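You operate a simulated robot arm through the tools that you are given. There is no shell and no other tool.

The job below is to be done with a simulated two-armed robot. You get a single attempt, and the scene is never put back.

Task
Undo the black clamp, lift the lid off, pass the serving spoon between hands and rest it on the casserole.
Fine: steady the casserole as you swing the clamp; the lid goes on the table.

Only the result counts: the job must be done as asked and must still hold three seconds after the hand-in. Knocking over, shifting, dropping, spilling or breaking anything else fails it. A push-on lid holds only when it is set on centred and level and pressed home; a screw cap is set on level and turned clockwise until tight.

Robot
Two 7-joint arms with two-finger parallel grippers on one trunk, on a base that drives. Base frame: it is fixed to the floor where the robot stands at the start and does not move with it; the origin is under the middle of the robot, x ahead of it, y to its left, z up. Lengths are in m, angles in degrees, forces in N, time in s.
The left shoulder is at the start at [0.02, 0.138, 1.15], the right one opposite. With the tool pointing down near the work surface each hand reaches from about 0.1 to 0.5 m from the robot's upright axis, wherever it stands, measured 20 degrees to its own side. Places, roughly: bare end of the dining table [2.3, 0.1, 0.7]; black clamp [2.3, 0, 0.8]; casserole [2.25, 0, 0.75]; casserole lid [2.25, 0, 0.75]; enamel teapot [2.5, 0, 0.75]; serving board [2.5, -0.25, 0.75]; serving spoon [2.5, 0.5, 0.75]; tea tray [2.5, 0.25, 0.75]. Payload 1.57 kg a hand.
The tool frame of a hand sits at the grasp point between the pads (the TCP): z along the fingers, y along the line on which they close. The tips reach 0.03 m beyond it. The gripper opens to 0.08 m. The fingers are 0.017 m wide and 0.012 m thick; the gripper's body (0.04 by 0.082 m) begins 0.08 m behind the TCP.
Orientation is that of the tool frame in the base frame, as a unit quaternion [x, y, z, w]. With the fingers straight down and closing along the base's y, the tool's x points along the base's -x, its y along +y and its z along -z.

Tools
- The arms move only by the tool apply_moves. It takes "left_increments", "right_increments" or both (then of equal length, played together; a hand with none holds still); each is text: rows parted by semicolons, each of 7 numbers parted by spaces: the finger opening in m, from 0 to 0.08, then the shift along the base's x, y, z in m, then the turn, a rotation vector about the base's x, y, z in degrees. In form: gripper x y z rx ry rz; .... A call has 1 to 20 rows; each row shifts and turns the commanded pose from where the row before left it. Rows are played at 5 a second. More than 0.05 m and 8.6 degrees between two rows, or a gripper value outside its range, and nothing of the call is played. A pose out of reach is approached as far as the arm can. The call stops where the force on the tool passes 40 N (or 10 N more than at its start, if that is more) or the arm is blocked; 0.2 s more then pass. Each finger travels about 0.045 m/s and halts on what it meets, pressing with about 29 N; the grip force reading is that of the motor and also rises with nothing between the fingers. The clock runs only during rows and for 0.2 s after the last one: add rows that do not move to give the fingers time. It gives the time, the measured TCP pose, the force on the tool (base axes), the opening and the grip force at its end, in the units of the frame above (readings bear some noise), with the torque about the TCP (base axes, N m) and any sound that the robot's microphone picked up.
- Cameras (640 x 400 px; columns grow to the right, rows downward): "scene" is now at [0.1913, 0.0162, 1.0646]; the picture's right is [0.18, -0.98, 0.00], its down [-0.25, -0.05, -0.97] and it looks along [0.95, 0.18, -0.26] (base axes); focal length 214 px, centre (320, 200). "left" rides on the left gripper at [0.072, 0.007, -0.122] in its tool frame; the picture's right is [-0.09, 1.00, 0.00], its down [-0.84, -0.08, -0.54] and it looks along [-0.54, -0.05, 0.84] (tool axes); focal length 238 px, centre (320, 200). "right" rides on the right gripper at [0.072, -0.007, -0.122] in its tool frame; the picture's right is [0.09, 1.00, 0.00], its down [-0.84, 0.08, -0.54] and it looks along [-0.54, 0.05, 0.84] (tool axes); focal length 238 px, centre (320, 200). There is no depth. A picture from a camera that has moved, and an enlarged one, comes with that camera's place and axes in the base frame and with its lens.
- snapshot(camera): a new picture of that camera. The clock stands still meanwhile.
- move_column(by): slides the trunk up (or, below 0, down) by that many m; the arms and the scene camera ride with it, the base frame stays. It gives what a move gives, with no picture.
- drive_base(legs): drives the robot by 1 to 6 legs, each [ahead, left, turn to the left] in m, m and degrees, along the robot's own axes; the way and the turn of a leg run together, so that a leg with both is an arc; at most 1.5 m and 180 degrees a leg. The arms and the cameras ride along, it lands a little off, and it stops where it bumps. It gives what a move gives.
- head_to(pan, tilt): turns the head with the scene camera to pan (to the left, within 60 degrees either way) and tilt (down, from -29 to 69), counted from straight ahead of the robot. It gives what a move gives.
- enlarge(camera, box): a new picture of the part [left, top, right, bottom] of that camera's present view, enlarged. The clock stands still meanwhile.
- job_done(): hands the job in; it is judged then, once.

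Nothing tells you exact positions but the pictures and the camera data. Unless the task says otherwise, let go and move clear before handing in.

The tools are called after "Request:" as a command line: name --argument value ..., lists and objects as JSON in quotes. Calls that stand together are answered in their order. apply_moves: Moves the arms, as the interface text tells. Its arguments: {"type":"object","properties":{"left_increments":{"type":"string"},"right_increments":{"type":"string"}},"required":[]} The other tools are called the same way: move_column (by) slides the trunk up or down; drive_base (legs) drives the base; head_to (pan, tilt) turns the head that bears the scene camera; snapshot (camera) takes a picture; enlarge (camera, box) takes an enlarged picture of a part of a camera's view; job_done () hands the job in.

At the start:

```text
t: 0.0
left_tcp_pos: [0.3174, 0.1455, 0.9878]
left_orientation: [0.001, 1.0, -0.001, 0.0]
left_wrist_force: [0.2, 0.4, 0.4]
left_wrist_torque: [-0.01, -0.01, 0.02]
left_finger_gap: 0.08
left_gripper_force: 0.1
right_tcp_pos: [0.3703, -0.1273, 1.0387]
right_orientation: [0.002, 0.997, -0.001, -0.079]
right_wrist_force: [-0.2, 0.3, -0.6]
right_wrist_torque: [0.01, 0.04, -0.01]
right_finger_gap: 0.08
right_gripper_force: 0.2
trunk travel left (down, up): [-0.525, 0.715]
robot x, y, heading: [-0.0046, 0.001, 0.2]
head pan, tilt: [10.7, 14.8]
```

scene: 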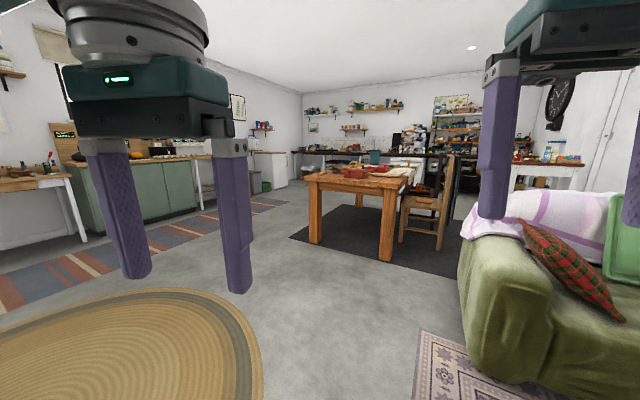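
right: 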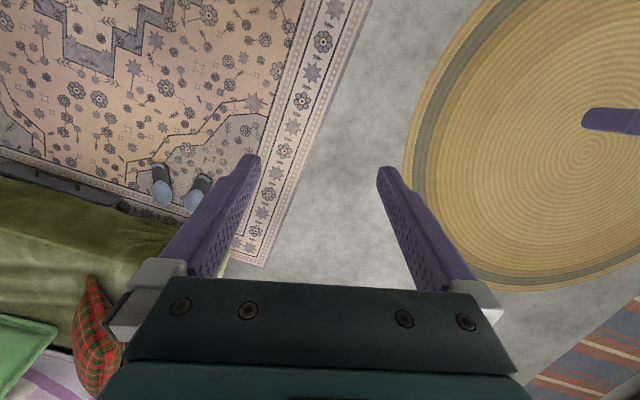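
left: 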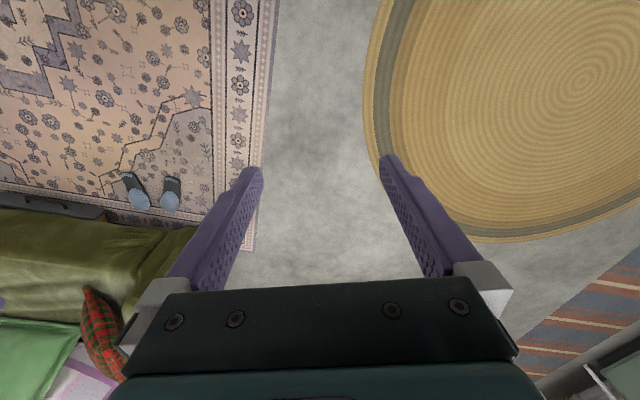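

I see the dining table about 2 m ahead, with red cookware on its near end. I'll enlarge the view there before driving up.

Request:
enlarge --camera "scene" --box '[290, 130, 450, 230]'

Request:
enlarge --camera "scene" --box '[270, 120, 490, 280]'

```text
4.00 times, centred on (370, 180) of scene
camera zoom: at [0.1913, 0.0162, 1.0646], right [0.18, -0.98, 0.0], down [-0.25, -0.05, -0.97], along [0.95, 0.18, -0.26], focal length 858 px, centre (120, 280)
```

zoom: 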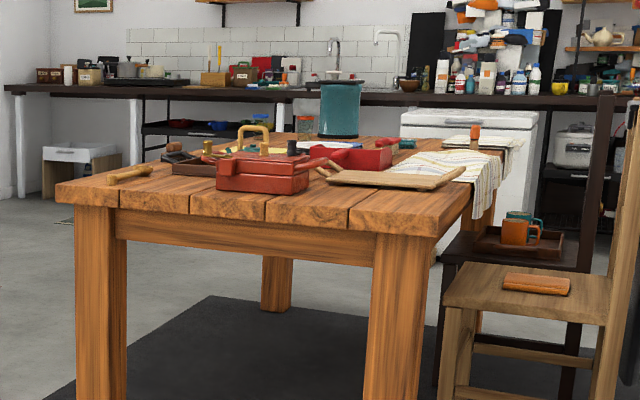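

```text
2.50 times, centred on (380, 200) of scene
camera zoom: at [0.1913, 0.0162, 1.0646], right [0.18, -0.98, 0.0], down [-0.25, -0.05, -0.97], along [0.95, 0.18, -0.26], focal length 536 px, centre (170, 200)
```

zoom: 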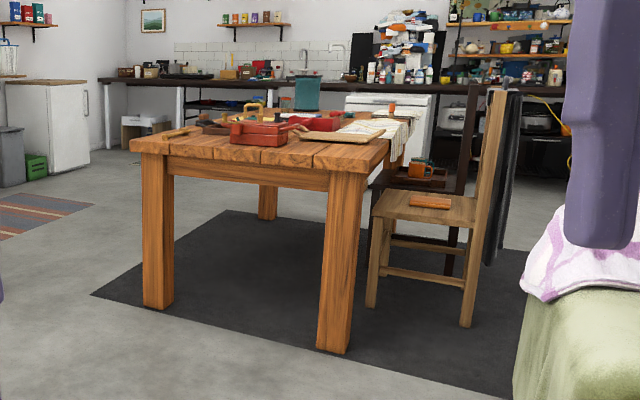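

The table seems turned about 16° relative to me, with the casserole at its near edge and the spoon at the left corner. I'll drive to roughly 0.7 m short of it and look again.

Request:
drive_base --legs '[[1.35, 0.1, 0]]'

Request:
head_to --pan 0 --tilt 30

Request:
snapshot --camera "scene"

```text
t: 6.9
left_tcp_pos: [1.6912, 0.2649, 0.9891]
left_orientation: [-0.008, 1.0, -0.001, 0.001]
left_wrist_force: [0.8, 0.1, 0.9]
left_wrist_torque: [-0.01, -0.02, -0.01]
left_finger_gap: 0.0798
left_gripper_force: 0.1
right_tcp_pos: [1.7499, -0.0069, 1.0379]
right_orientation: [-0.005, 0.997, -0.001, -0.079]
right_wrist_force: [0.2, -0.8, -0.3]
right_wrist_torque: [-0.03, 0.02, -0.02]
right_finger_gap: 0.08
right_gripper_force: 0.1
trunk travel left (down, up): [-0.525, 0.715]
robot x, y, heading: [1.3788, 0.1139, 0.8]
head pan, tilt: [10.7, 14.8]
```

```text
t: 7.7
left_tcp_pos: [1.6914, 0.2654, 0.9869]
left_orientation: [-0.008, 1.0, 0.0, 0.001]
left_wrist_force: [-0.7, -0.5, 0.6]
left_wrist_torque: [-0.01, 0.0, -0.01]
left_finger_gap: 0.08
left_gripper_force: 0.0
right_tcp_pos: [1.7501, -0.0068, 1.0378]
right_orientation: [-0.006, 0.997, -0.002, -0.079]
right_wrist_force: [-0.8, -1.1, 0.8]
right_wrist_torque: [0.01, 0.0, -0.02]
right_finger_gap: 0.0802
right_gripper_force: 0.0
trunk travel left (down, up): [-0.525, 0.715]
robot x, y, heading: [1.3754, 0.116, 0.8]
head pan, tilt: [0.0, 30.0]
```

```text
taken
camera scene: at [1.5677, 0.1159, 1.0402], right [0.02, -1.0, 0.0], down [-0.5, -0.01, -0.87], along [0.87, 0.01, -0.5], focal length 214 px, centre (320, 200)
```

scene: 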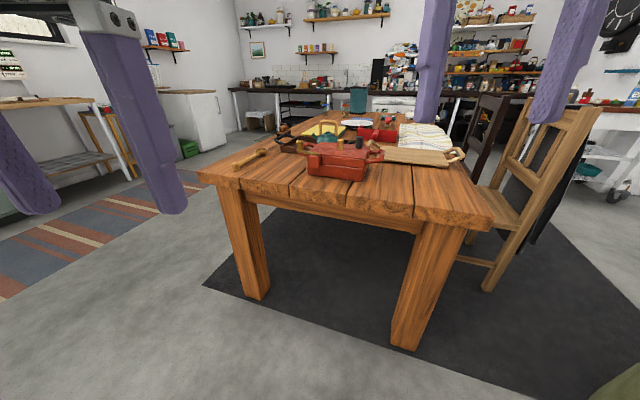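

The casserole is a red oblong box at the near edge, with the spoon left of it and a tray and teapot behind. I'll zoom in.

Request:
enlarge --camera "scene" --box '[260, 100, 420, 200]'

Request:
enlarge --camera "scene" --box '[180, 100, 500, 300]'

```text
4.00 times, centred on (340, 150) of scene
camera zoom: at [1.5677, 0.1159, 1.0402], right [0.02, -1.0, 0.0], down [-0.5, -0.01, -0.87], along [0.87, 0.01, -0.5], focal length 858 px, centre (240, 400)
```

zoom: 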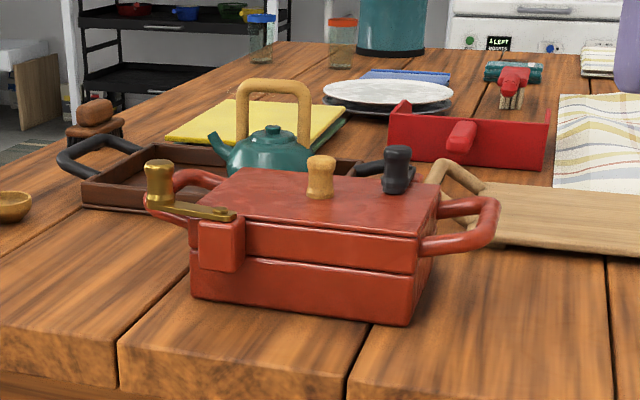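

```text
2.00 times, centred on (340, 200) of scene
camera zoom: at [1.5677, 0.1159, 1.0402], right [0.02, -1.0, 0.0], down [-0.5, -0.01, -0.87], along [0.87, 0.01, -0.5], focal length 429 px, centre (280, 200)
```

zoom: 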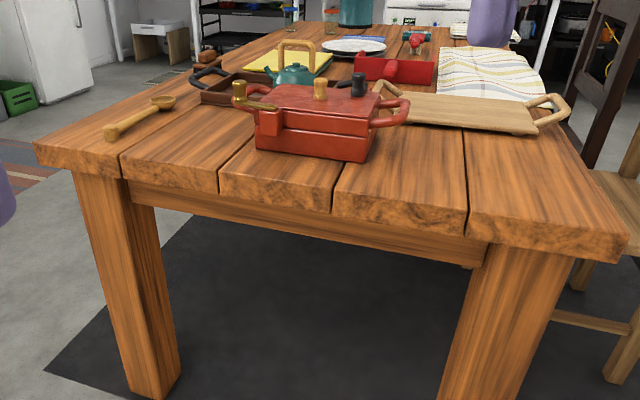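

The casserole is an oblong box with a wooden lid knob, a brass clamp at the front-left and a black one at the far side. I'll raise the trunk for a view from higher up.

Request:
move_column --by 0.5

Request:
head_to --pan -5 --tilt 45

Request:
snapshot --camera "scene"

```text
refused: 0.5 is not a number from -0.4 to 0.4
```

```text
t: 8.4
left_tcp_pos: [1.6916, 0.2649, 0.9883]
left_orientation: [-0.008, 1.0, 0.0, 0.0]
left_wrist_force: [-0.1, -0.1, -1.0]
left_wrist_torque: [-0.05, 0.02, 0.0]
left_finger_gap: 0.08
left_gripper_force: 0.0
right_tcp_pos: [1.749, -0.007, 1.0382]
right_orientation: [-0.005, 0.997, -0.001, -0.08]
right_wrist_force: [-0.8, -0.6, 1.0]
right_wrist_torque: [0.01, -0.01, -0.02]
right_finger_gap: 0.0802
right_gripper_force: 0.0
trunk travel left (down, up): [-0.525, 0.715]
robot x, y, heading: [1.3792, 0.1163, 0.9]
head pan, tilt: [-5.0, 45.0]
```

```text
taken
camera scene: at [1.5584, 0.1086, 1.0175], right [-0.07, -1.0, 0.0], down [-0.7, 0.05, -0.71], along [0.71, -0.05, -0.71], focal length 214 px, centre (320, 200)
```

scene: 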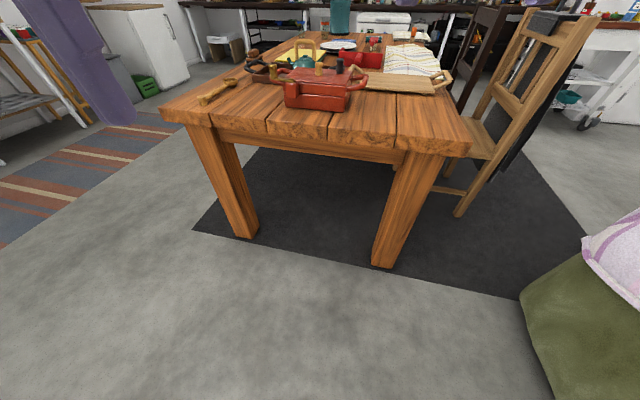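

The column moves at most 0.4 m at a time; I'll raise it 0.4 and look down at the casserole.

Request:
move_column --by 0.4

Request:
snapshot --camera "scene"

Request:
enlarge --camera "scene" --box '[260, 80, 420, 180]'

```text
t: 12.3
left_tcp_pos: [1.6921, 0.2662, 1.388]
left_orientation: [-0.008, 1.0, 0.001, -0.001]
left_wrist_force: [-0.2, 0.5, 0.0]
left_wrist_torque: [0.01, -0.03, -0.04]
left_finger_gap: 0.0801
left_gripper_force: 0.2
right_tcp_pos: [1.749, -0.007, 1.4381]
right_orientation: [-0.005, 0.997, -0.001, -0.079]
right_wrist_force: [-0.6, 0.0, 0.3]
right_wrist_torque: [0.0, 0.0, -0.01]
right_finger_gap: 0.0801
right_gripper_force: 0.0
trunk travel left (down, up): [-0.925, 0.315]
robot x, y, heading: [1.3756, 0.1161, 1.0]
head pan, tilt: [-5.0, 45.0]
```

```text
taken
camera scene: at [1.5584, 0.1086, 1.4175], right [-0.07, -1.0, 0.0], down [-0.71, 0.05, -0.71], along [0.71, -0.05, -0.71], focal length 214 px, centre (320, 200)
```

scene: 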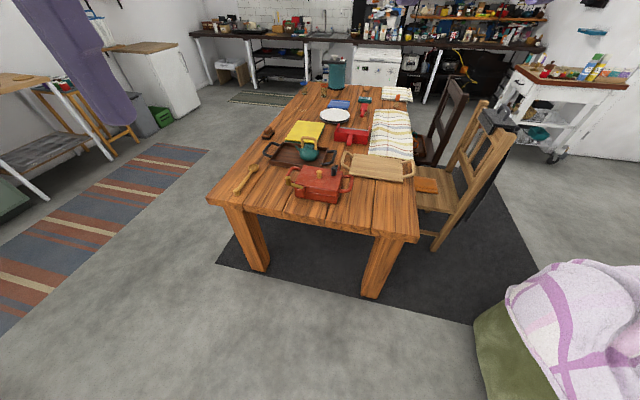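

```text
4.00 times, centred on (340, 130) of scene
camera zoom: at [1.5584, 0.1086, 1.4175], right [-0.07, -1.0, 0.0], down [-0.71, 0.05, -0.71], along [0.71, -0.05, -0.71], focal length 858 px, centre (240, 480)
```

zoom: 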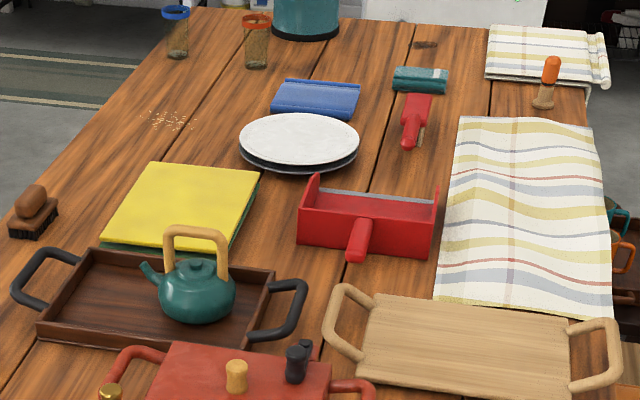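

Good view. I'll enlarge the casserole and spoon.

Request:
enlarge --camera "scene" --box '[280, 155, 360, 205]'

Request:
enlarge --camera "scene" --box '[200, 130, 360, 230]'

```text
8.00 times, centred on (320, 180) of scene
camera zoom: at [1.5584, 0.1086, 1.4175], right [-0.07, -1.0, 0.0], down [-0.71, 0.05, -0.71], along [0.71, -0.05, -0.71], focal length 1716 px, centre (320, 360)
```

zoom: 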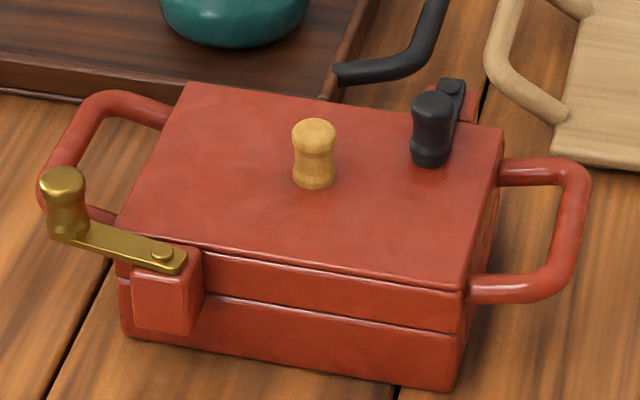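

```text
4.00 times, centred on (280, 180) of scene
camera zoom: at [1.5584, 0.1086, 1.4175], right [-0.07, -1.0, 0.0], down [-0.71, 0.05, -0.71], along [0.71, -0.05, -0.71], focal length 858 px, centre (480, 280)
```

zoom: 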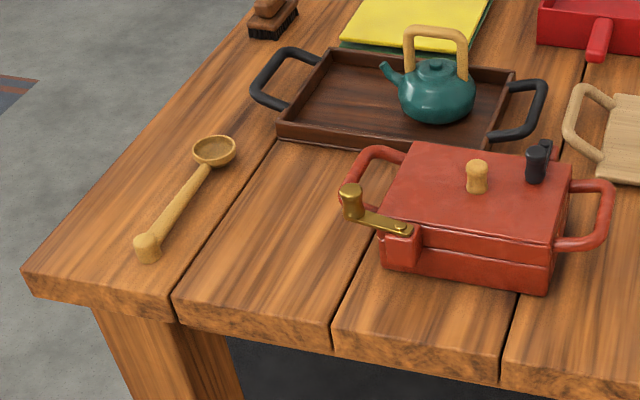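

The black clamp's pivot sits on the far side near the right corner, and its knob lies over the lid. The brass clamp is already swung off. The table and casserole are yawed about −17°, so I'll square up to them and move nearer.

Request:
drive_base --legs '[[0, 0, -17.8], [0.39, 0.21, 0]]'

Request:
head_to --pan 0 --tilt 55

Request:
snapshot --camera "scene"

```text
t: 15.9
left_tcp_pos: [2.1528, 0.238, 1.3877]
left_orientation: [0.153, 0.988, 0.0, 0.0]
left_wrist_force: [-0.8, 0.2, -0.1]
left_wrist_torque: [0.02, -0.03, 0.01]
left_finger_gap: 0.0798
left_gripper_force: 0.0
right_tcp_pos: [2.1213, -0.0397, 1.4374]
right_orientation: [0.156, 0.985, 0.012, -0.078]
right_wrist_force: [0.1, -0.3, 0.2]
right_wrist_torque: [-0.02, 0.02, 0.01]
right_finger_gap: 0.08
right_gripper_force: 0.0
trunk travel left (down, up): [-0.925, 0.315]
robot x, y, heading: [1.8083, 0.1939, -17.7]
head pan, tilt: [-5.0, 45.0]
```

```text
t: 16.7
left_tcp_pos: [2.1548, 0.2378, 1.3887]
left_orientation: [0.153, 0.988, 0.0, 0.0]
left_wrist_force: [0.5, 0.0, 0.2]
left_wrist_torque: [0.01, 0.0, 0.0]
left_finger_gap: 0.0799
left_gripper_force: 0.0
right_tcp_pos: [2.1207, -0.0402, 1.4382]
right_orientation: [0.156, 0.984, 0.011, -0.079]
right_wrist_force: [0.6, 0.3, -1.0]
right_wrist_torque: [0.02, 0.0, 0.01]
right_finger_gap: 0.0799
right_gripper_force: 0.2
trunk travel left (down, up): [-0.925, 0.315]
robot x, y, heading: [1.8084, 0.1924, -17.8]
head pan, tilt: [0.0, 55.0]
```

```text
taken
camera scene: at [1.9702, 0.1405, 1.4041], right [-0.3, -0.95, 0.0], down [-0.78, 0.25, -0.57], along [0.55, -0.17, -0.82], focal length 214 px, centre (320, 200)
```

scene: 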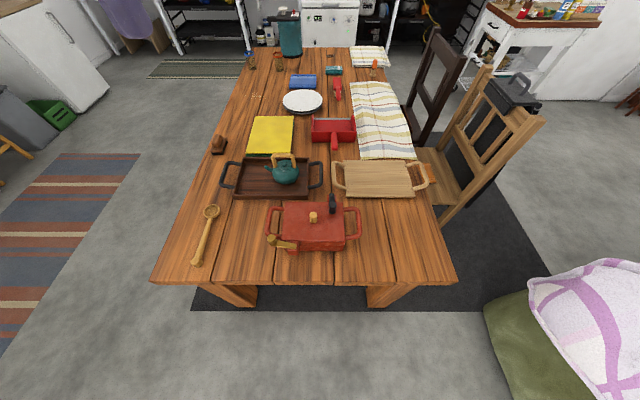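

I'm now square to the table. I'll enlarge the casserole, the spoon and the table's right-hand free area.

Request:
enlarge --camera "scene" --box '[256, 180, 376, 255]'

Request:
enlarge --camera "scene" --box '[140, 190, 300, 290]'

Request:
enlarge --camera "scene" --box '[310, 190, 470, 290]'

```text
5.33 times, centred on (316, 218) of scene
camera zoom: at [1.9702, 0.1405, 1.4041], right [-0.3, -0.95, 0.0], down [-0.78, 0.25, -0.57], along [0.55, -0.17, -0.82], focal length 1144 px, centre (341, 107)
```

zoom: 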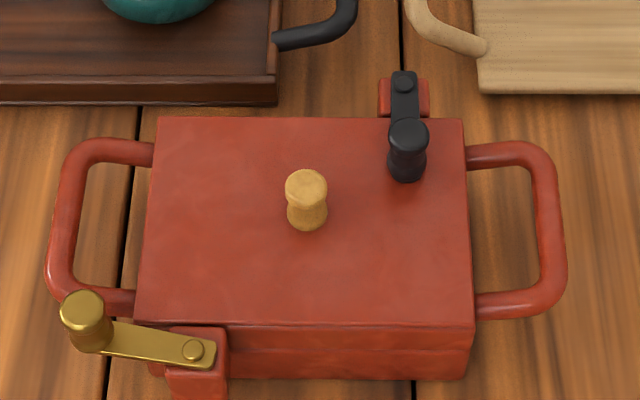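

```text
4.00 times, centred on (220, 240) of scene
camera zoom: at [1.9702, 0.1405, 1.4041], right [-0.3, -0.95, 0.0], down [-0.78, 0.25, -0.57], along [0.55, -0.17, -0.82], focal length 858 px, centre (720, 40)
```

zoom: 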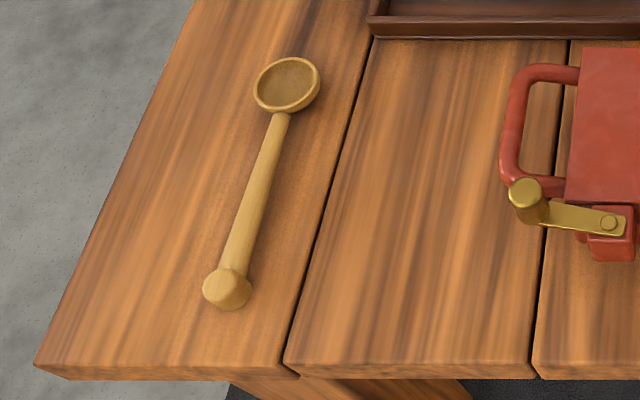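

```text
4.00 times, centred on (390, 240) of scene
camera zoom: at [1.9702, 0.1405, 1.4041], right [-0.3, -0.95, 0.0], down [-0.78, 0.25, -0.57], along [0.55, -0.17, -0.82], focal length 858 px, centre (40, 40)
```

zoom: 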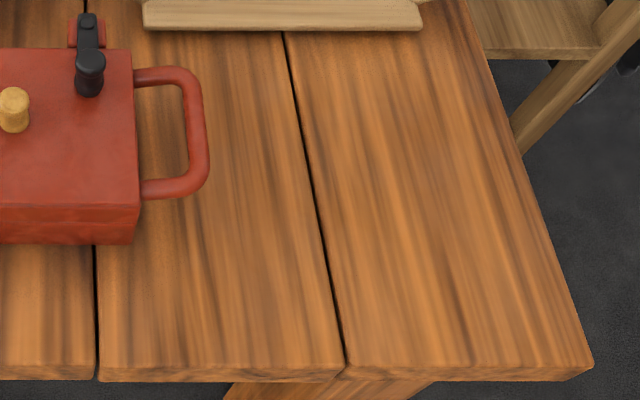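

The view is nearly aligned with the casserole. I'll zoom hard on the clamp, the handles and the seams to see what belongs to the lid.

Request:
enlarge --camera "scene" --box '[320, 195, 368, 225]'

Request:
enlarge --camera "scene" --box '[320, 225, 368, 255]'

Request:
enlarge --camera "scene" --box '[260, 225, 308, 255]'

```text
13.33 times, centred on (344, 210) of scene
camera zoom: at [1.9702, 0.1405, 1.4041], right [-0.3, -0.95, 0.0], down [-0.78, 0.25, -0.57], along [0.55, -0.17, -0.82], focal length 2860 px, centre (0, 67)
```

zoom: 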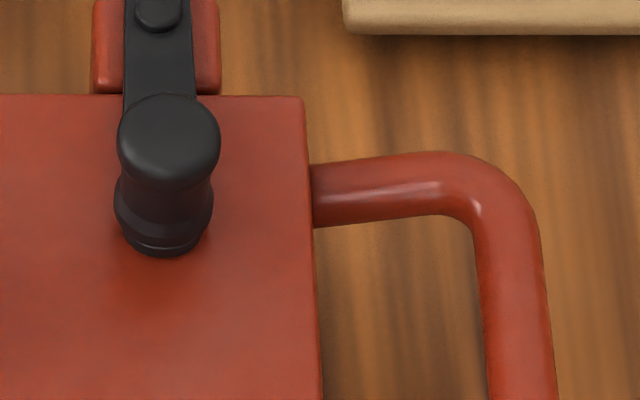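

```text
13.33 times, centred on (344, 240) of scene
camera zoom: at [1.9702, 0.1405, 1.4041], right [-0.3, -0.95, 0.0], down [-0.78, 0.25, -0.57], along [0.55, -0.17, -0.82], focal length 2860 px, centre (0, -333)
```

zoom: 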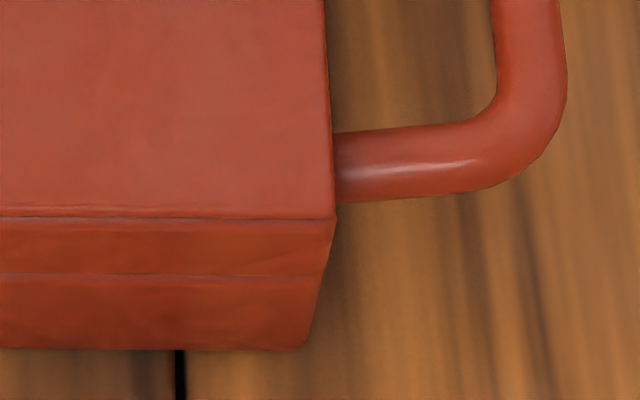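

```text
13.33 times, centred on (284, 240) of scene
camera zoom: at [1.9702, 0.1405, 1.4041], right [-0.3, -0.95, 0.0], down [-0.78, 0.25, -0.57], along [0.55, -0.17, -0.82], focal length 2860 px, centre (800, -333)
```

zoom: 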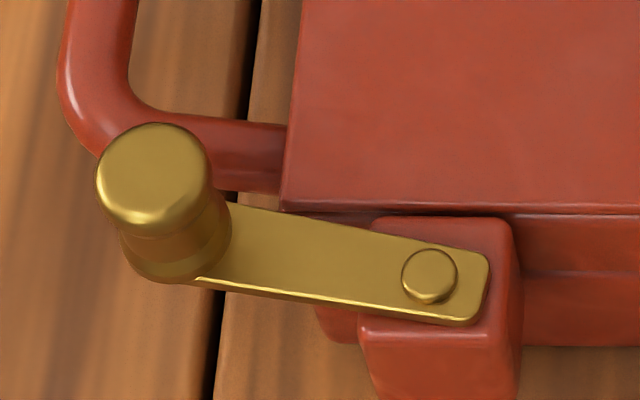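

The lid is a thin plate with the handles on the body below it. I put the lid top at z≈0.82, the black knob near [2.300, −0.005] and its pivot near [2.353, −0.023]. I'll ease the base forward to bring everything within reach.

Request:
drive_base --legs '[[0.07, 0, 0]]'

Request:
drive_base --legs '[[0.06, 0.0, 0]]'

Request:
snapshot --camera "scene"

```text
t: 17.7
left_tcp_pos: [2.2189, 0.2171, 1.388]
left_orientation: [0.153, 0.988, 0.0, 0.0]
left_wrist_force: [0.9, -0.1, 0.1]
left_wrist_torque: [-0.05, 0.0, 0.01]
left_finger_gap: 0.08
left_gripper_force: 0.1
right_tcp_pos: [2.1881, -0.0599, 1.4379]
right_orientation: [0.155, 0.985, 0.012, -0.079]
right_wrist_force: [-0.6, 0.3, 0.0]
right_wrist_torque: [0.03, 0.0, 0.01]
right_finger_gap: 0.08
right_gripper_force: 0.1
trunk travel left (down, up): [-0.925, 0.315]
robot x, y, heading: [1.8726, 0.1726, -17.4]
head pan, tilt: [0.0, 55.0]
```

```text
t: 18.6
left_tcp_pos: [2.2764, 0.1991, 1.3881]
left_orientation: [0.152, 0.988, 0.0, 0.0]
left_wrist_force: [-0.4, 0.1, 0.2]
left_wrist_torque: [0.0, 0.02, -0.02]
left_finger_gap: 0.0798
left_gripper_force: 0.1
right_tcp_pos: [2.2433, -0.079, 1.4375]
right_orientation: [0.157, 0.984, 0.013, -0.079]
right_wrist_force: [0.1, -0.2, 0.3]
right_wrist_torque: [0.0, -0.01, -0.05]
right_finger_gap: 0.0799
right_gripper_force: 0.1
trunk travel left (down, up): [-0.925, 0.315]
robot x, y, heading: [1.9257, 0.1546, -17.3]
head pan, tilt: [0.0, 55.0]
```

```text
taken
camera scene: at [2.0924, 0.1019, 1.4041], right [-0.3, -0.95, 0.0], down [-0.78, 0.25, -0.57], along [0.55, -0.17, -0.82], focal length 214 px, centre (320, 200)
```

scene: 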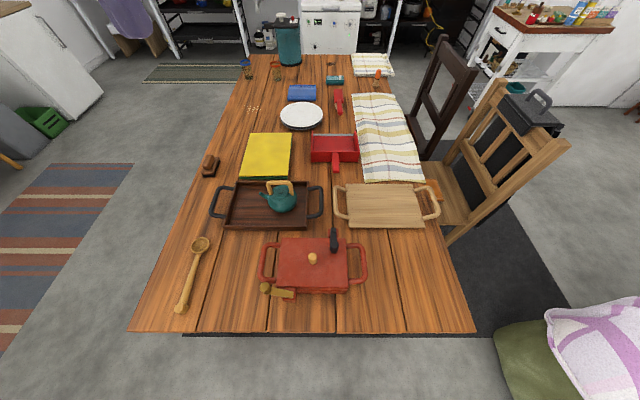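

No bump, and everything is now within roughly 0.4–0.47 m of the axis. I'll lower the trunk so the hands work lower, then re-measure.

Request:
move_column --by -0.25

Request:
snapshot --camera "scene"

Request:
snapshot --camera "left"

Request:
snapshot --camera "right"

```text
t: 21.2
left_tcp_pos: [2.2748, 0.1992, 1.138]
left_orientation: [0.152, 0.988, 0.001, 0.0]
left_wrist_force: [0.3, 0.3, 0.4]
left_wrist_torque: [-0.06, -0.01, -0.01]
left_finger_gap: 0.0799
left_gripper_force: 0.0
right_tcp_pos: [2.2433, -0.0778, 1.1875]
right_orientation: [0.157, 0.984, 0.012, -0.079]
right_wrist_force: [-0.5, 0.8, 0.1]
right_wrist_torque: [0.0, 0.05, -0.02]
right_finger_gap: 0.08
right_gripper_force: 0.1
trunk travel left (down, up): [-0.675, 0.565]
robot x, y, heading: [1.9254, 0.1569, -17.4]
head pan, tilt: [0.0, 55.0]
```

```text
taken
camera scene: at [2.0925, 0.1019, 1.1541], right [-0.3, -0.95, 0.0], down [-0.78, 0.25, -0.57], along [0.55, -0.17, -0.82], focal length 214 px, centre (320, 200)
```

scene: 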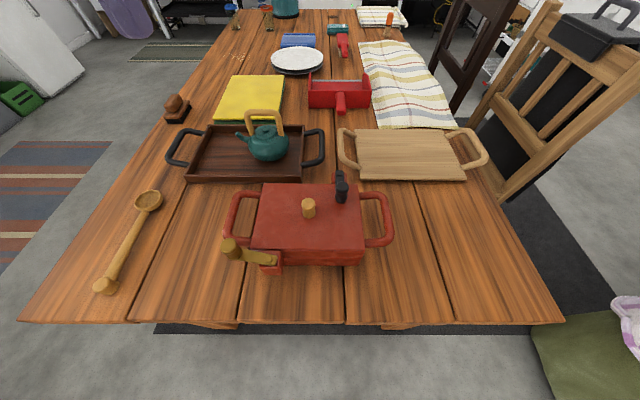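

```text
taken
camera left: at [2.2073, 0.2265, 1.2597], right [0.39, 0.92, 0.0], down [0.77, -0.33, 0.54], along [0.5, -0.21, -0.84], focal length 238 px, centre (320, 200)
```

left: 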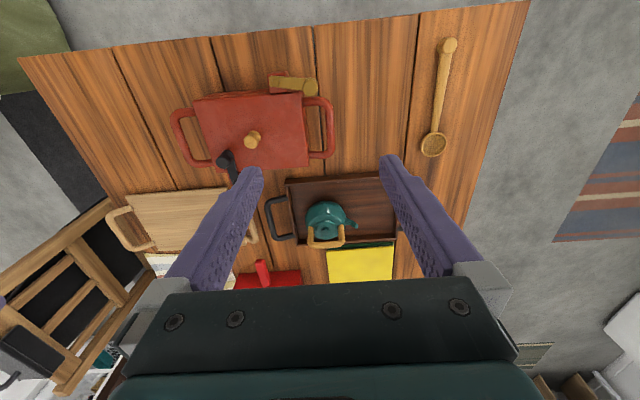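

```text
taken
camera right: at [2.1918, -0.0678, 1.3188], right [0.22, 0.97, 0.01], down [0.89, -0.21, 0.4], along [0.39, -0.08, -0.92], focal length 238 px, centre (320, 200)
```

right: 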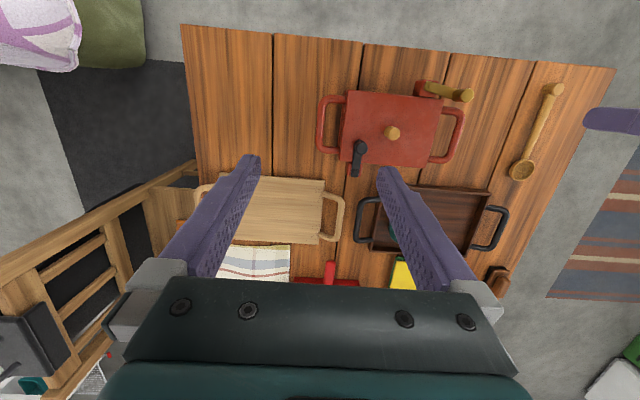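

Both hand cameras see the casserole. I'll enlarge around the clamp, handle and knobs for exact positions.

Request:
enlarge --camera "scene" --box '[220, 170, 400, 282]'

Request:
enlarge --camera "right" --box '[310, 75, 480, 181]'

Request:
enlarge --camera "left" --box '[165, 65, 345, 177]'

```text
3.56 times, centred on (310, 226) of scene
camera zoom: at [2.0925, 0.1019, 1.1541], right [-0.3, -0.95, 0.0], down [-0.78, 0.25, -0.57], along [0.55, -0.17, -0.82], focal length 763 px, centre (356, 108)
```

zoom: 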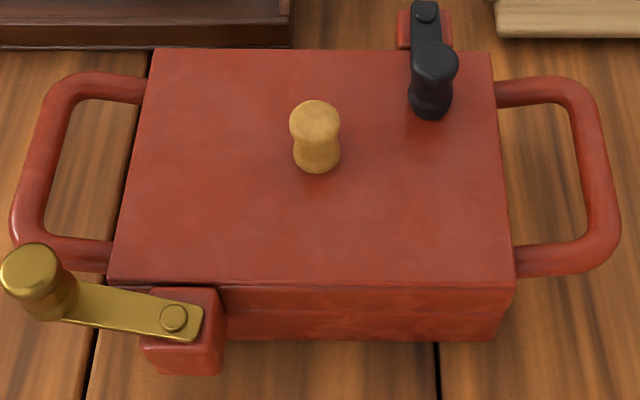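

```text
3.76 times, centred on (395, 128) of right
camera zoom: at [2.1918, -0.0678, 1.3188], right [0.22, 0.97, 0.01], down [0.89, -0.21, 0.4], along [0.39, -0.08, -0.92], focal length 897 px, centre (38, 471)
```

zoom: 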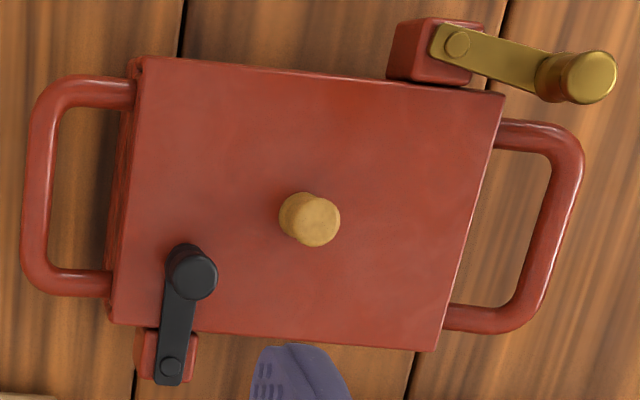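

```text
3.56 times, centred on (255, 121) of left
camera zoom: at [2.2073, 0.2265, 1.2597], right [0.39, 0.92, 0.0], down [0.77, -0.33, 0.54], along [0.5, -0.21, -0.84], focal length 848 px, centre (551, 481)
```

zoom: 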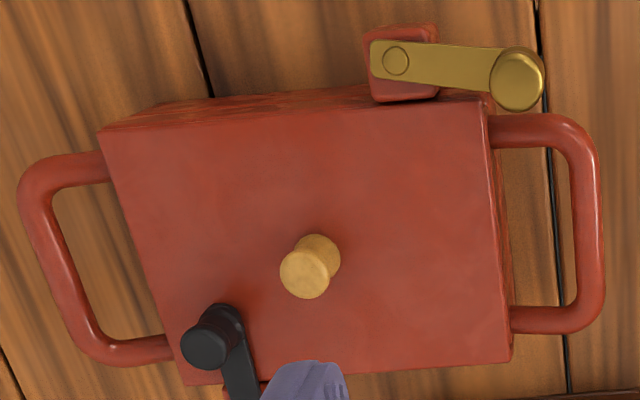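

The estimates agree: black knob ≈ [2.2995, −0.0035] with its top at 0.866, pivot ≈ [2.357, −0.021], and left handle bar ≈ [2.336, 0.1985, 0.806]. I'll bring both hands above their targets and level the right tool.

Request:
apply_moves --left_increments "0.05 0.0087 -0.0001 -0.0269 0 0 0; 0.05 0.0087 -0.0001 -0.0269 0 0 0; 0.05 0.0087 -0.0001 -0.0269 0 0 0; 0.05 0.0087 -0.0001 -0.0269 0 0 0; 0.05 0.0087 -0.0001 -0.0269 0 0 0; 0.05 0.0087 -0.0001 -0.0269 0 0 0; 0.05 0.0087 -0.0001 -0.0269 0 0 0; 0.05 0 0 0 0 0 0" --right_increments "0.04 0.008 0.0106 -0.0339 -0.384 -1.231 0; 0.04 0.008 0.0106 -0.0339 -0.384 -1.231 0; 0.04 0.008 0.0106 -0.0339 -0.384 -1.231 0; 0.04 0.008 0.0106 -0.0339 -0.384 -1.231 0; 0.04 0.008 0.0106 -0.0339 -0.384 -1.231 0; 0.04 0.008 0.0106 -0.0339 -0.384 -1.231 0; 0.04 0.008 0.0106 -0.0339 -0.384 -1.231 0; 0.04 0 0 0 0 0 0"

Request:
snapshot --camera "scene"

Request:
snapshot --camera "left"

Request:
snapshot --camera "right"

```text
t: 23.0
left_tcp_pos: [2.3353, 0.1982, 0.9496]
left_orientation: [0.153, 0.988, 0.0, 0.0]
left_wrist_force: [-0.6, -0.1, 0.7]
left_wrist_torque: [-0.01, -0.01, 0.01]
left_finger_gap: 0.05
left_gripper_force: 0.1
right_tcp_pos: [2.2993, -0.0041, 0.9528]
right_orientation: [0.156, 0.988, 0.001, -0.002]
right_wrist_force: [0.5, 0.6, -0.4]
right_wrist_torque: [0.0, 0.03, -0.01]
right_finger_gap: 0.0402
right_gripper_force: 0.1
trunk travel left (down, up): [-0.675, 0.565]
robot x, y, heading: [1.9293, 0.1529, -17.6]
head pan, tilt: [0.0, 55.0]
```

```text
taken
camera scene: at [2.0924, 0.1019, 1.1541], right [-0.3, -0.95, 0.0], down [-0.78, 0.25, -0.57], along [0.55, -0.17, -0.82], focal length 214 px, centre (320, 200)
```

scene: 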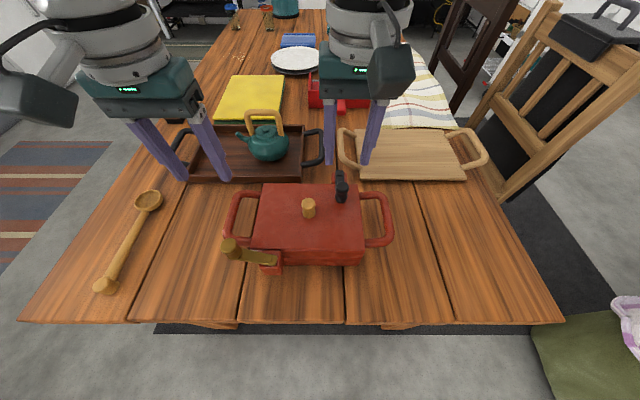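

```text
taken
camera left: at [2.2666, 0.225, 1.0714], right [0.39, 0.92, 0.0], down [0.77, -0.33, 0.54], along [0.5, -0.21, -0.84], focal length 238 px, centre (320, 200)
```

left: 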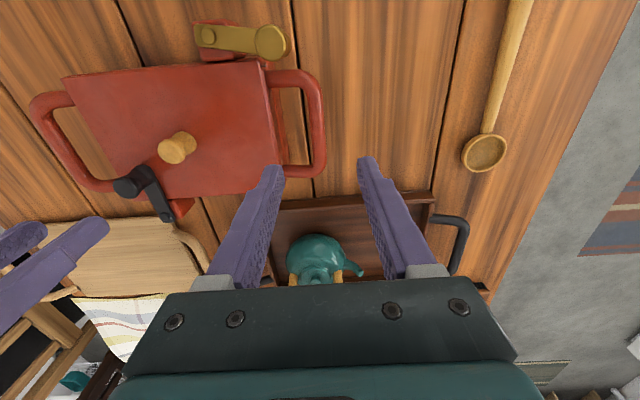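

```text
taken
camera right: at [2.2295, 0.0121, 1.0735], right [0.22, 0.98, 0.0], down [0.82, -0.19, 0.54], along [0.53, -0.12, -0.84], focal length 238 px, centre (320, 200)
```

right: 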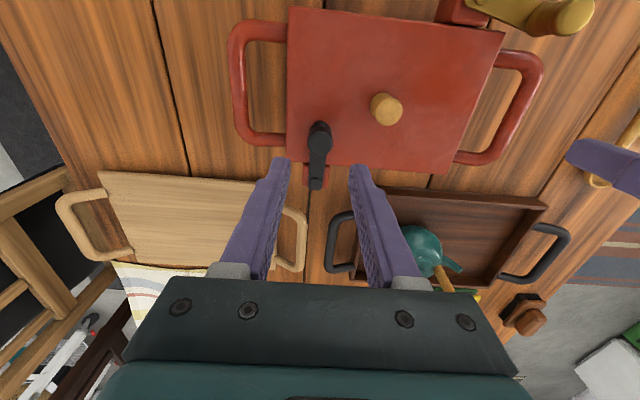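

Nicely placed. I'll enlarge both hand views to check the alignment before descending.

Request:
enlarge --camera "left" --box '[240, 60, 400, 160]'

Request:
enlarge --camera "right" --box '[260, 100, 400, 188]'

```text
4.00 times, centred on (320, 110) of left
camera zoom: at [2.2666, 0.225, 1.0714], right [0.39, 0.92, 0.0], down [0.77, -0.33, 0.54], along [0.5, -0.21, -0.84], focal length 953 px, centre (320, 560)
```

zoom: 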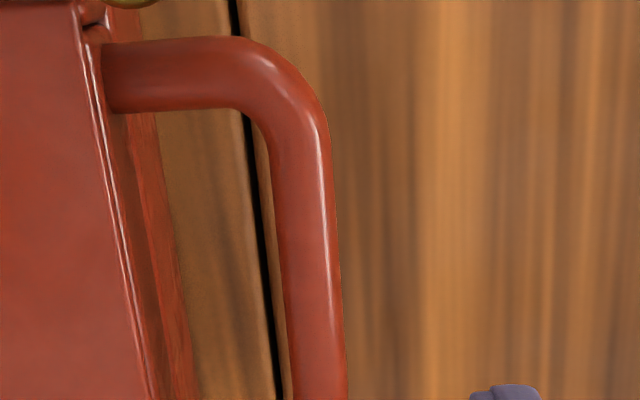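

```text
4.55 times, centred on (330, 144) of right
camera zoom: at [2.2295, 0.0121, 1.0735], right [0.22, 0.98, 0.0], down [0.82, -0.19, 0.54], along [0.53, -0.12, -0.84], focal length 1083 px, centre (274, 454)
```

zoom: 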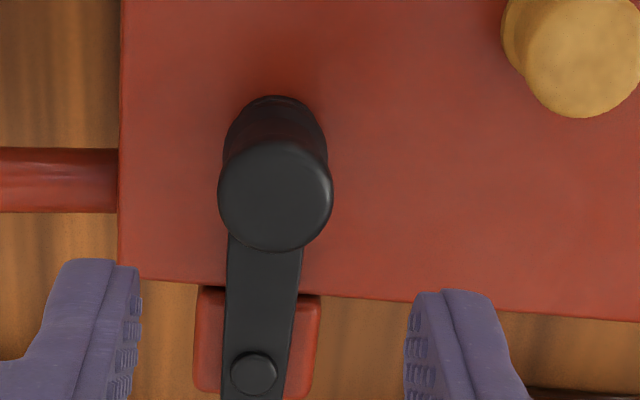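

The right hand is centred on the knob. The left needs about 5 mm toward the casserole, then I'll descend over the handle bar.

Request:
apply_moves --left_increments "0.05 -0.002 -0.0049 -0.02 0 0 0; 0.05 0 0 -0.03 0 0 0; 0.05 0 0 -0.03 0 0 0; 0.05 0 0 -0.03 0 0 0; 0.05 0 0 -0.036 0 0 0; 0.05 0 0 0 0 0 0"

Request:
snapshot --camera "left"

Request:
enlarge --camera "scene" --box '[180, 150, 340, 250]'

```text
t: 24.4
left_tcp_pos: [2.3351, 0.1917, 0.8028]
left_orientation: [0.154, 0.988, 0.0, 0.0]
left_wrist_force: [-0.4, -0.1, -0.3]
left_wrist_torque: [0.01, -0.01, -0.02]
left_finger_gap: 0.0502
left_gripper_force: 0.1
right_tcp_pos: [2.2996, -0.0041, 0.954]
right_orientation: [0.156, 0.988, 0.001, -0.001]
right_wrist_force: [0.7, 0.9, 0.1]
right_wrist_torque: [-0.04, 0.01, -0.06]
right_finger_gap: 0.04
right_gripper_force: 0.1
trunk travel left (down, up): [-0.675, 0.565]
robot x, y, heading: [1.9297, 0.1536, -17.5]
head pan, tilt: [0.0, 55.0]
```

```text
taken
camera left: at [2.267, 0.2197, 0.9244], right [0.39, 0.92, 0.0], down [0.77, -0.33, 0.54], along [0.5, -0.21, -0.84], focal length 238 px, centre (320, 200)
```

left: 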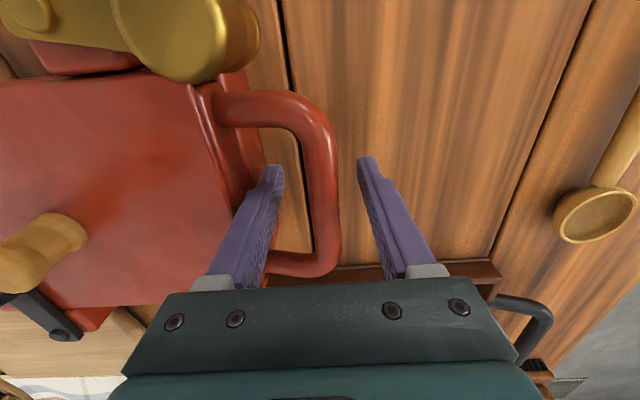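

```text
4.00 times, centred on (260, 200) of scene
camera zoom: at [2.0924, 0.1019, 1.1541], right [-0.3, -0.95, 0.0], down [-0.78, 0.25, -0.57], along [0.55, -0.17, -0.82], focal length 858 px, centre (560, 200)
```

zoom: 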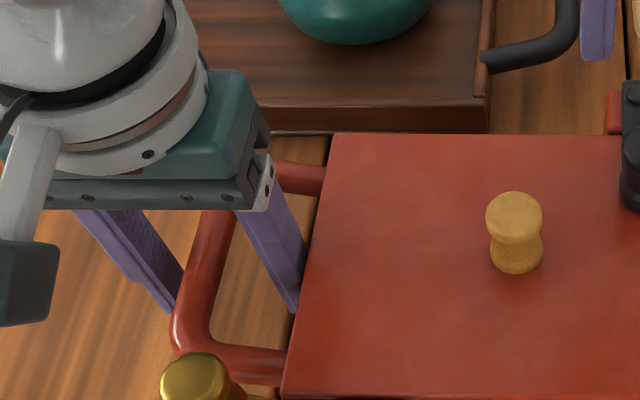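

The bar sits well between the left fingers. I'll close the left hand on the handle.

Request:
apply_moves --left_increments "0.03 0.0005 0.0015 0 0 0 0; 0.02 0 0 0 0 0 0; 0.01 0 0 0 0 0 0; 0.0 0 0 0 0 0 0; 0.0 0 0 0 0 0 0; 0.0 0 0 0 0 0 0"

Request:
snapshot --camera "left"

Request:
enlarge --camera "right" --box '[260, 100, 400, 188]'

```text
t: 25.8
left_tcp_pos: [2.3354, 0.1959, 0.8039]
left_orientation: [0.153, 0.988, 0.0, 0.0]
left_wrist_force: [0.2, 0.3, -0.5]
left_wrist_torque: [-0.12, -0.22, -0.21]
left_finger_gap: 0.0154
left_gripper_force: 29.0
right_tcp_pos: [2.2996, -0.0043, 0.9525]
right_orientation: [0.156, 0.988, 0.001, 0.0]
right_wrist_force: [-0.2, 0.8, -0.1]
right_wrist_torque: [-0.01, -0.01, -0.01]
right_finger_gap: 0.0402
right_gripper_force: 0.1
trunk travel left (down, up): [-0.675, 0.565]
robot x, y, heading: [1.9304, 0.1543, -17.7]
head pan, tilt: [0.0, 55.0]
```

```text
taken
camera left: at [2.2672, 0.2221, 0.9252], right [0.39, 0.92, 0.0], down [0.77, -0.33, 0.54], along [0.5, -0.21, -0.84], focal length 238 px, centre (320, 200)
```

left: 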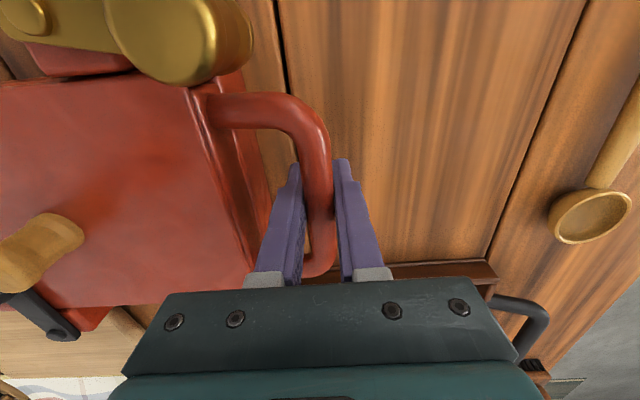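

```text
4.55 times, centred on (330, 144) of right
camera zoom: at [2.2294, 0.012, 1.0739], right [0.22, 0.98, 0.0], down [0.82, -0.19, 0.54], along [0.53, -0.12, -0.84], focal length 1083 px, centre (274, 454)
```

zoom: 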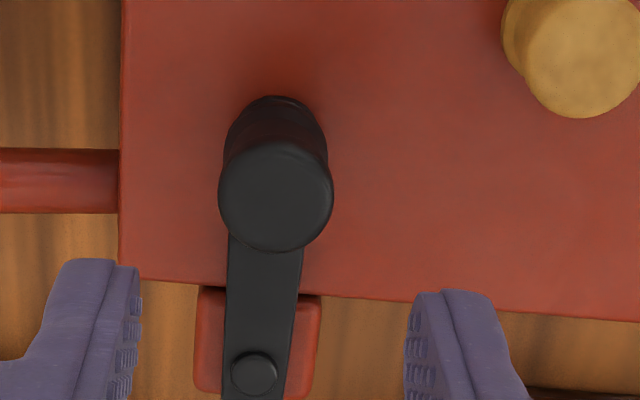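

The handle is gripped and nothing moved. Now I'll lower the right hand around the black knob and close to a loose cage.

Request:
apply_moves --right_increments "0.04 0.0006 0.0006 -0.03 0 0 0; 0.04 0 0 -0.03 0 0 0; 0.04 0 0 -0.03 0 0 0; 0.03 0 0 0 0 0 0; 0.028 0 0 0 0 0 0"

Request:
snapshot --camera "right"

Request:
enlarge --camera "scene" --box '[260, 150, 420, 250]'

```text
t: 27.0
left_tcp_pos: [2.335, 0.1942, 0.8038]
left_orientation: [0.153, 0.988, 0.0, -0.001]
left_wrist_force: [-2.1, 0.5, 1.1]
left_wrist_torque: [-0.07, -0.21, -0.16]
left_finger_gap: 0.0155
left_gripper_force: 28.4
right_tcp_pos: [2.294, -0.0046, 0.8744]
right_orientation: [0.157, 0.988, 0.001, -0.001]
right_wrist_force: [-0.2, 1.5, 0.9]
right_wrist_torque: [-0.01, 0.01, 0.04]
right_finger_gap: 0.0287
right_gripper_force: 0.6
right hand out of reach, approached as far as the arm can: row 3
trunk travel left (down, up): [-0.675, 0.565]
robot x, y, heading: [1.9281, 0.153, -17.6]
head pan, tilt: [0.0, 55.0]
```

```text
taken
camera right: at [2.2235, 0.0119, 0.9953], right [0.22, 0.98, 0.0], down [0.82, -0.19, 0.54], along [0.53, -0.12, -0.84], focal length 238 px, centre (320, 200)
```

right: 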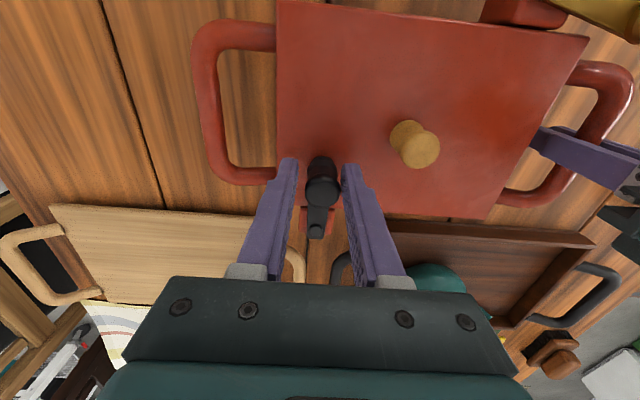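

```text
4.00 times, centred on (340, 200) of scene
camera zoom: at [2.0923, 0.1022, 1.154], right [-0.3, -0.95, 0.0], down [-0.78, 0.25, -0.57], along [0.55, -0.17, -0.82], focal length 858 px, centre (240, 200)
```

zoom: 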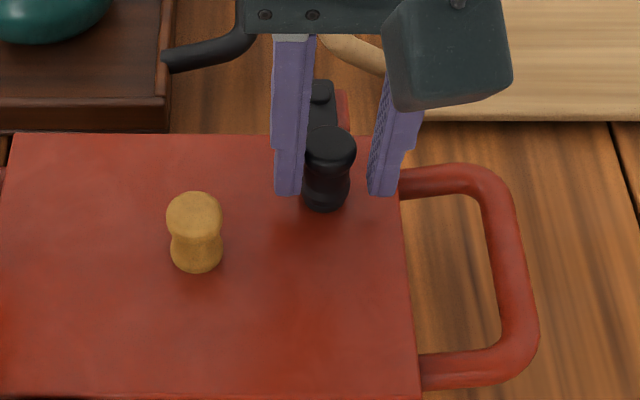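

The right hand ran out of vertical reach with the trunk this high. I'll release the handle, lift both hands clear and lower the trunk.

Request:
apply_moves --left_increments "0.03 0 0 0 0 0 0; 0.05 0 0 0 0 0 0; 0.05 0 0 0.04 0 0 0; 0.05 0 0 0.04 0 0 0; 0.05 0 0 0.04 0 0 0; 0.05 0 0 0.04 0 0 0; 0.05 0 0 0.04 0 0 0" --right_increments "0.04 0 0 0 0 0 0; 0.04 0 0 0.04 0 0 0; 0.04 0 0 0.04 0 0 0; 0.04 0 0 0.04 0 0 0; 0.04 0 0 0.04 0 0 0; 0.04 0 0 0.04 0 0 0; 0.04 0 0 0 0 0 0"

Request:
move_column --by -0.16

Request:
snapshot --camera "scene"

Request:
snapshot --camera "right"

Request:
snapshot --camera "left"

```text
t: 28.6
left_tcp_pos: [2.3305, 0.1941, 1.0025]
left_orientation: [0.152, 0.988, 0.0, -0.001]
left_wrist_force: [-0.4, 0.6, -0.3]
left_wrist_torque: [-0.01, -0.02, 0.02]
left_finger_gap: 0.05
left_gripper_force: 0.0
right_tcp_pos: [2.2966, -0.0028, 1.0753]
right_orientation: [0.156, 0.988, 0.002, -0.001]
right_wrist_force: [0.0, 0.2, -0.2]
right_wrist_torque: [0.0, -0.02, -0.01]
right_finger_gap: 0.0403
right_gripper_force: 0.0
trunk travel left (down, up): [-0.675, 0.565]
robot x, y, heading: [1.9274, 0.1571, -17.9]
head pan, tilt: [0.0, 55.0]
```

```text
t: 30.4
left_tcp_pos: [2.3313, 0.1936, 0.843]
left_orientation: [0.153, 0.988, 0.001, 0.0]
left_wrist_force: [-0.4, 0.8, 0.1]
left_wrist_torque: [0.0, 0.0, 0.02]
left_finger_gap: 0.0498
left_gripper_force: 0.1
right_tcp_pos: [2.2967, -0.0032, 0.9154]
right_orientation: [0.156, 0.988, 0.001, -0.001]
right_wrist_force: [0.7, -0.8, -0.5]
right_wrist_torque: [-0.01, -0.01, 0.01]
right_finger_gap: 0.0402
right_gripper_force: 0.0
trunk travel left (down, up): [-0.515, 0.725]
robot x, y, heading: [1.9315, 0.1535, -17.7]
head pan, tilt: [0.0, 55.0]
```

```text
taken
camera scene: at [2.0925, 0.1019, 0.9941], right [-0.3, -0.95, 0.0], down [-0.78, 0.25, -0.57], along [0.55, -0.17, -0.82], focal length 214 px, centre (320, 200)
```

scene: 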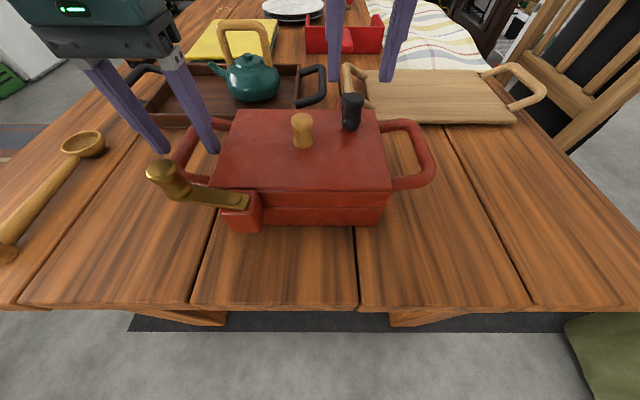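

```text
taken
camera right: at [2.2258, 0.0133, 1.0354], right [0.22, 0.98, 0.0], down [0.82, -0.19, 0.54], along [0.53, -0.12, -0.84], focal length 238 px, centre (320, 200)
```

right: 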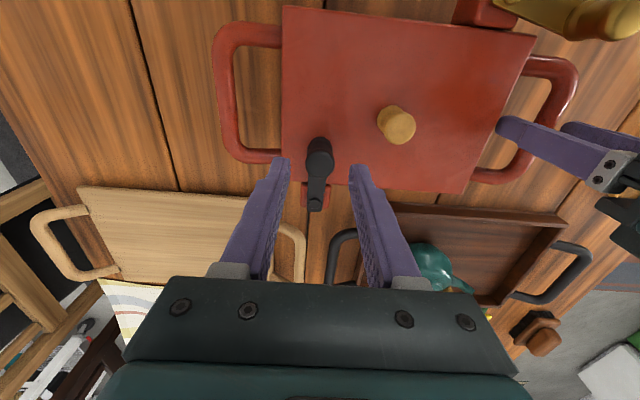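

```text
taken
camera left: at [2.2635, 0.2213, 0.964], right [0.39, 0.92, 0.0], down [0.77, -0.33, 0.54], along [0.5, -0.21, -0.84], focal length 238 px, centre (320, 200)
```

left: 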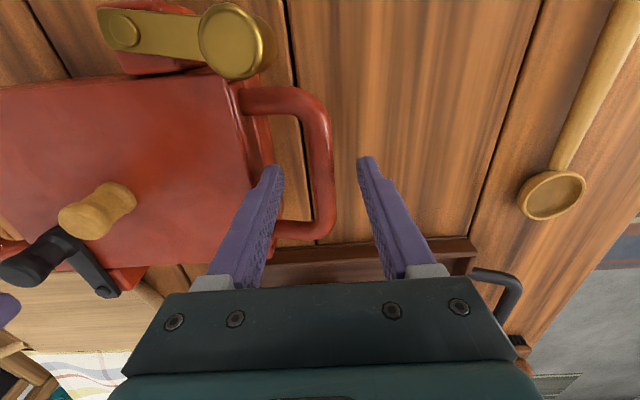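

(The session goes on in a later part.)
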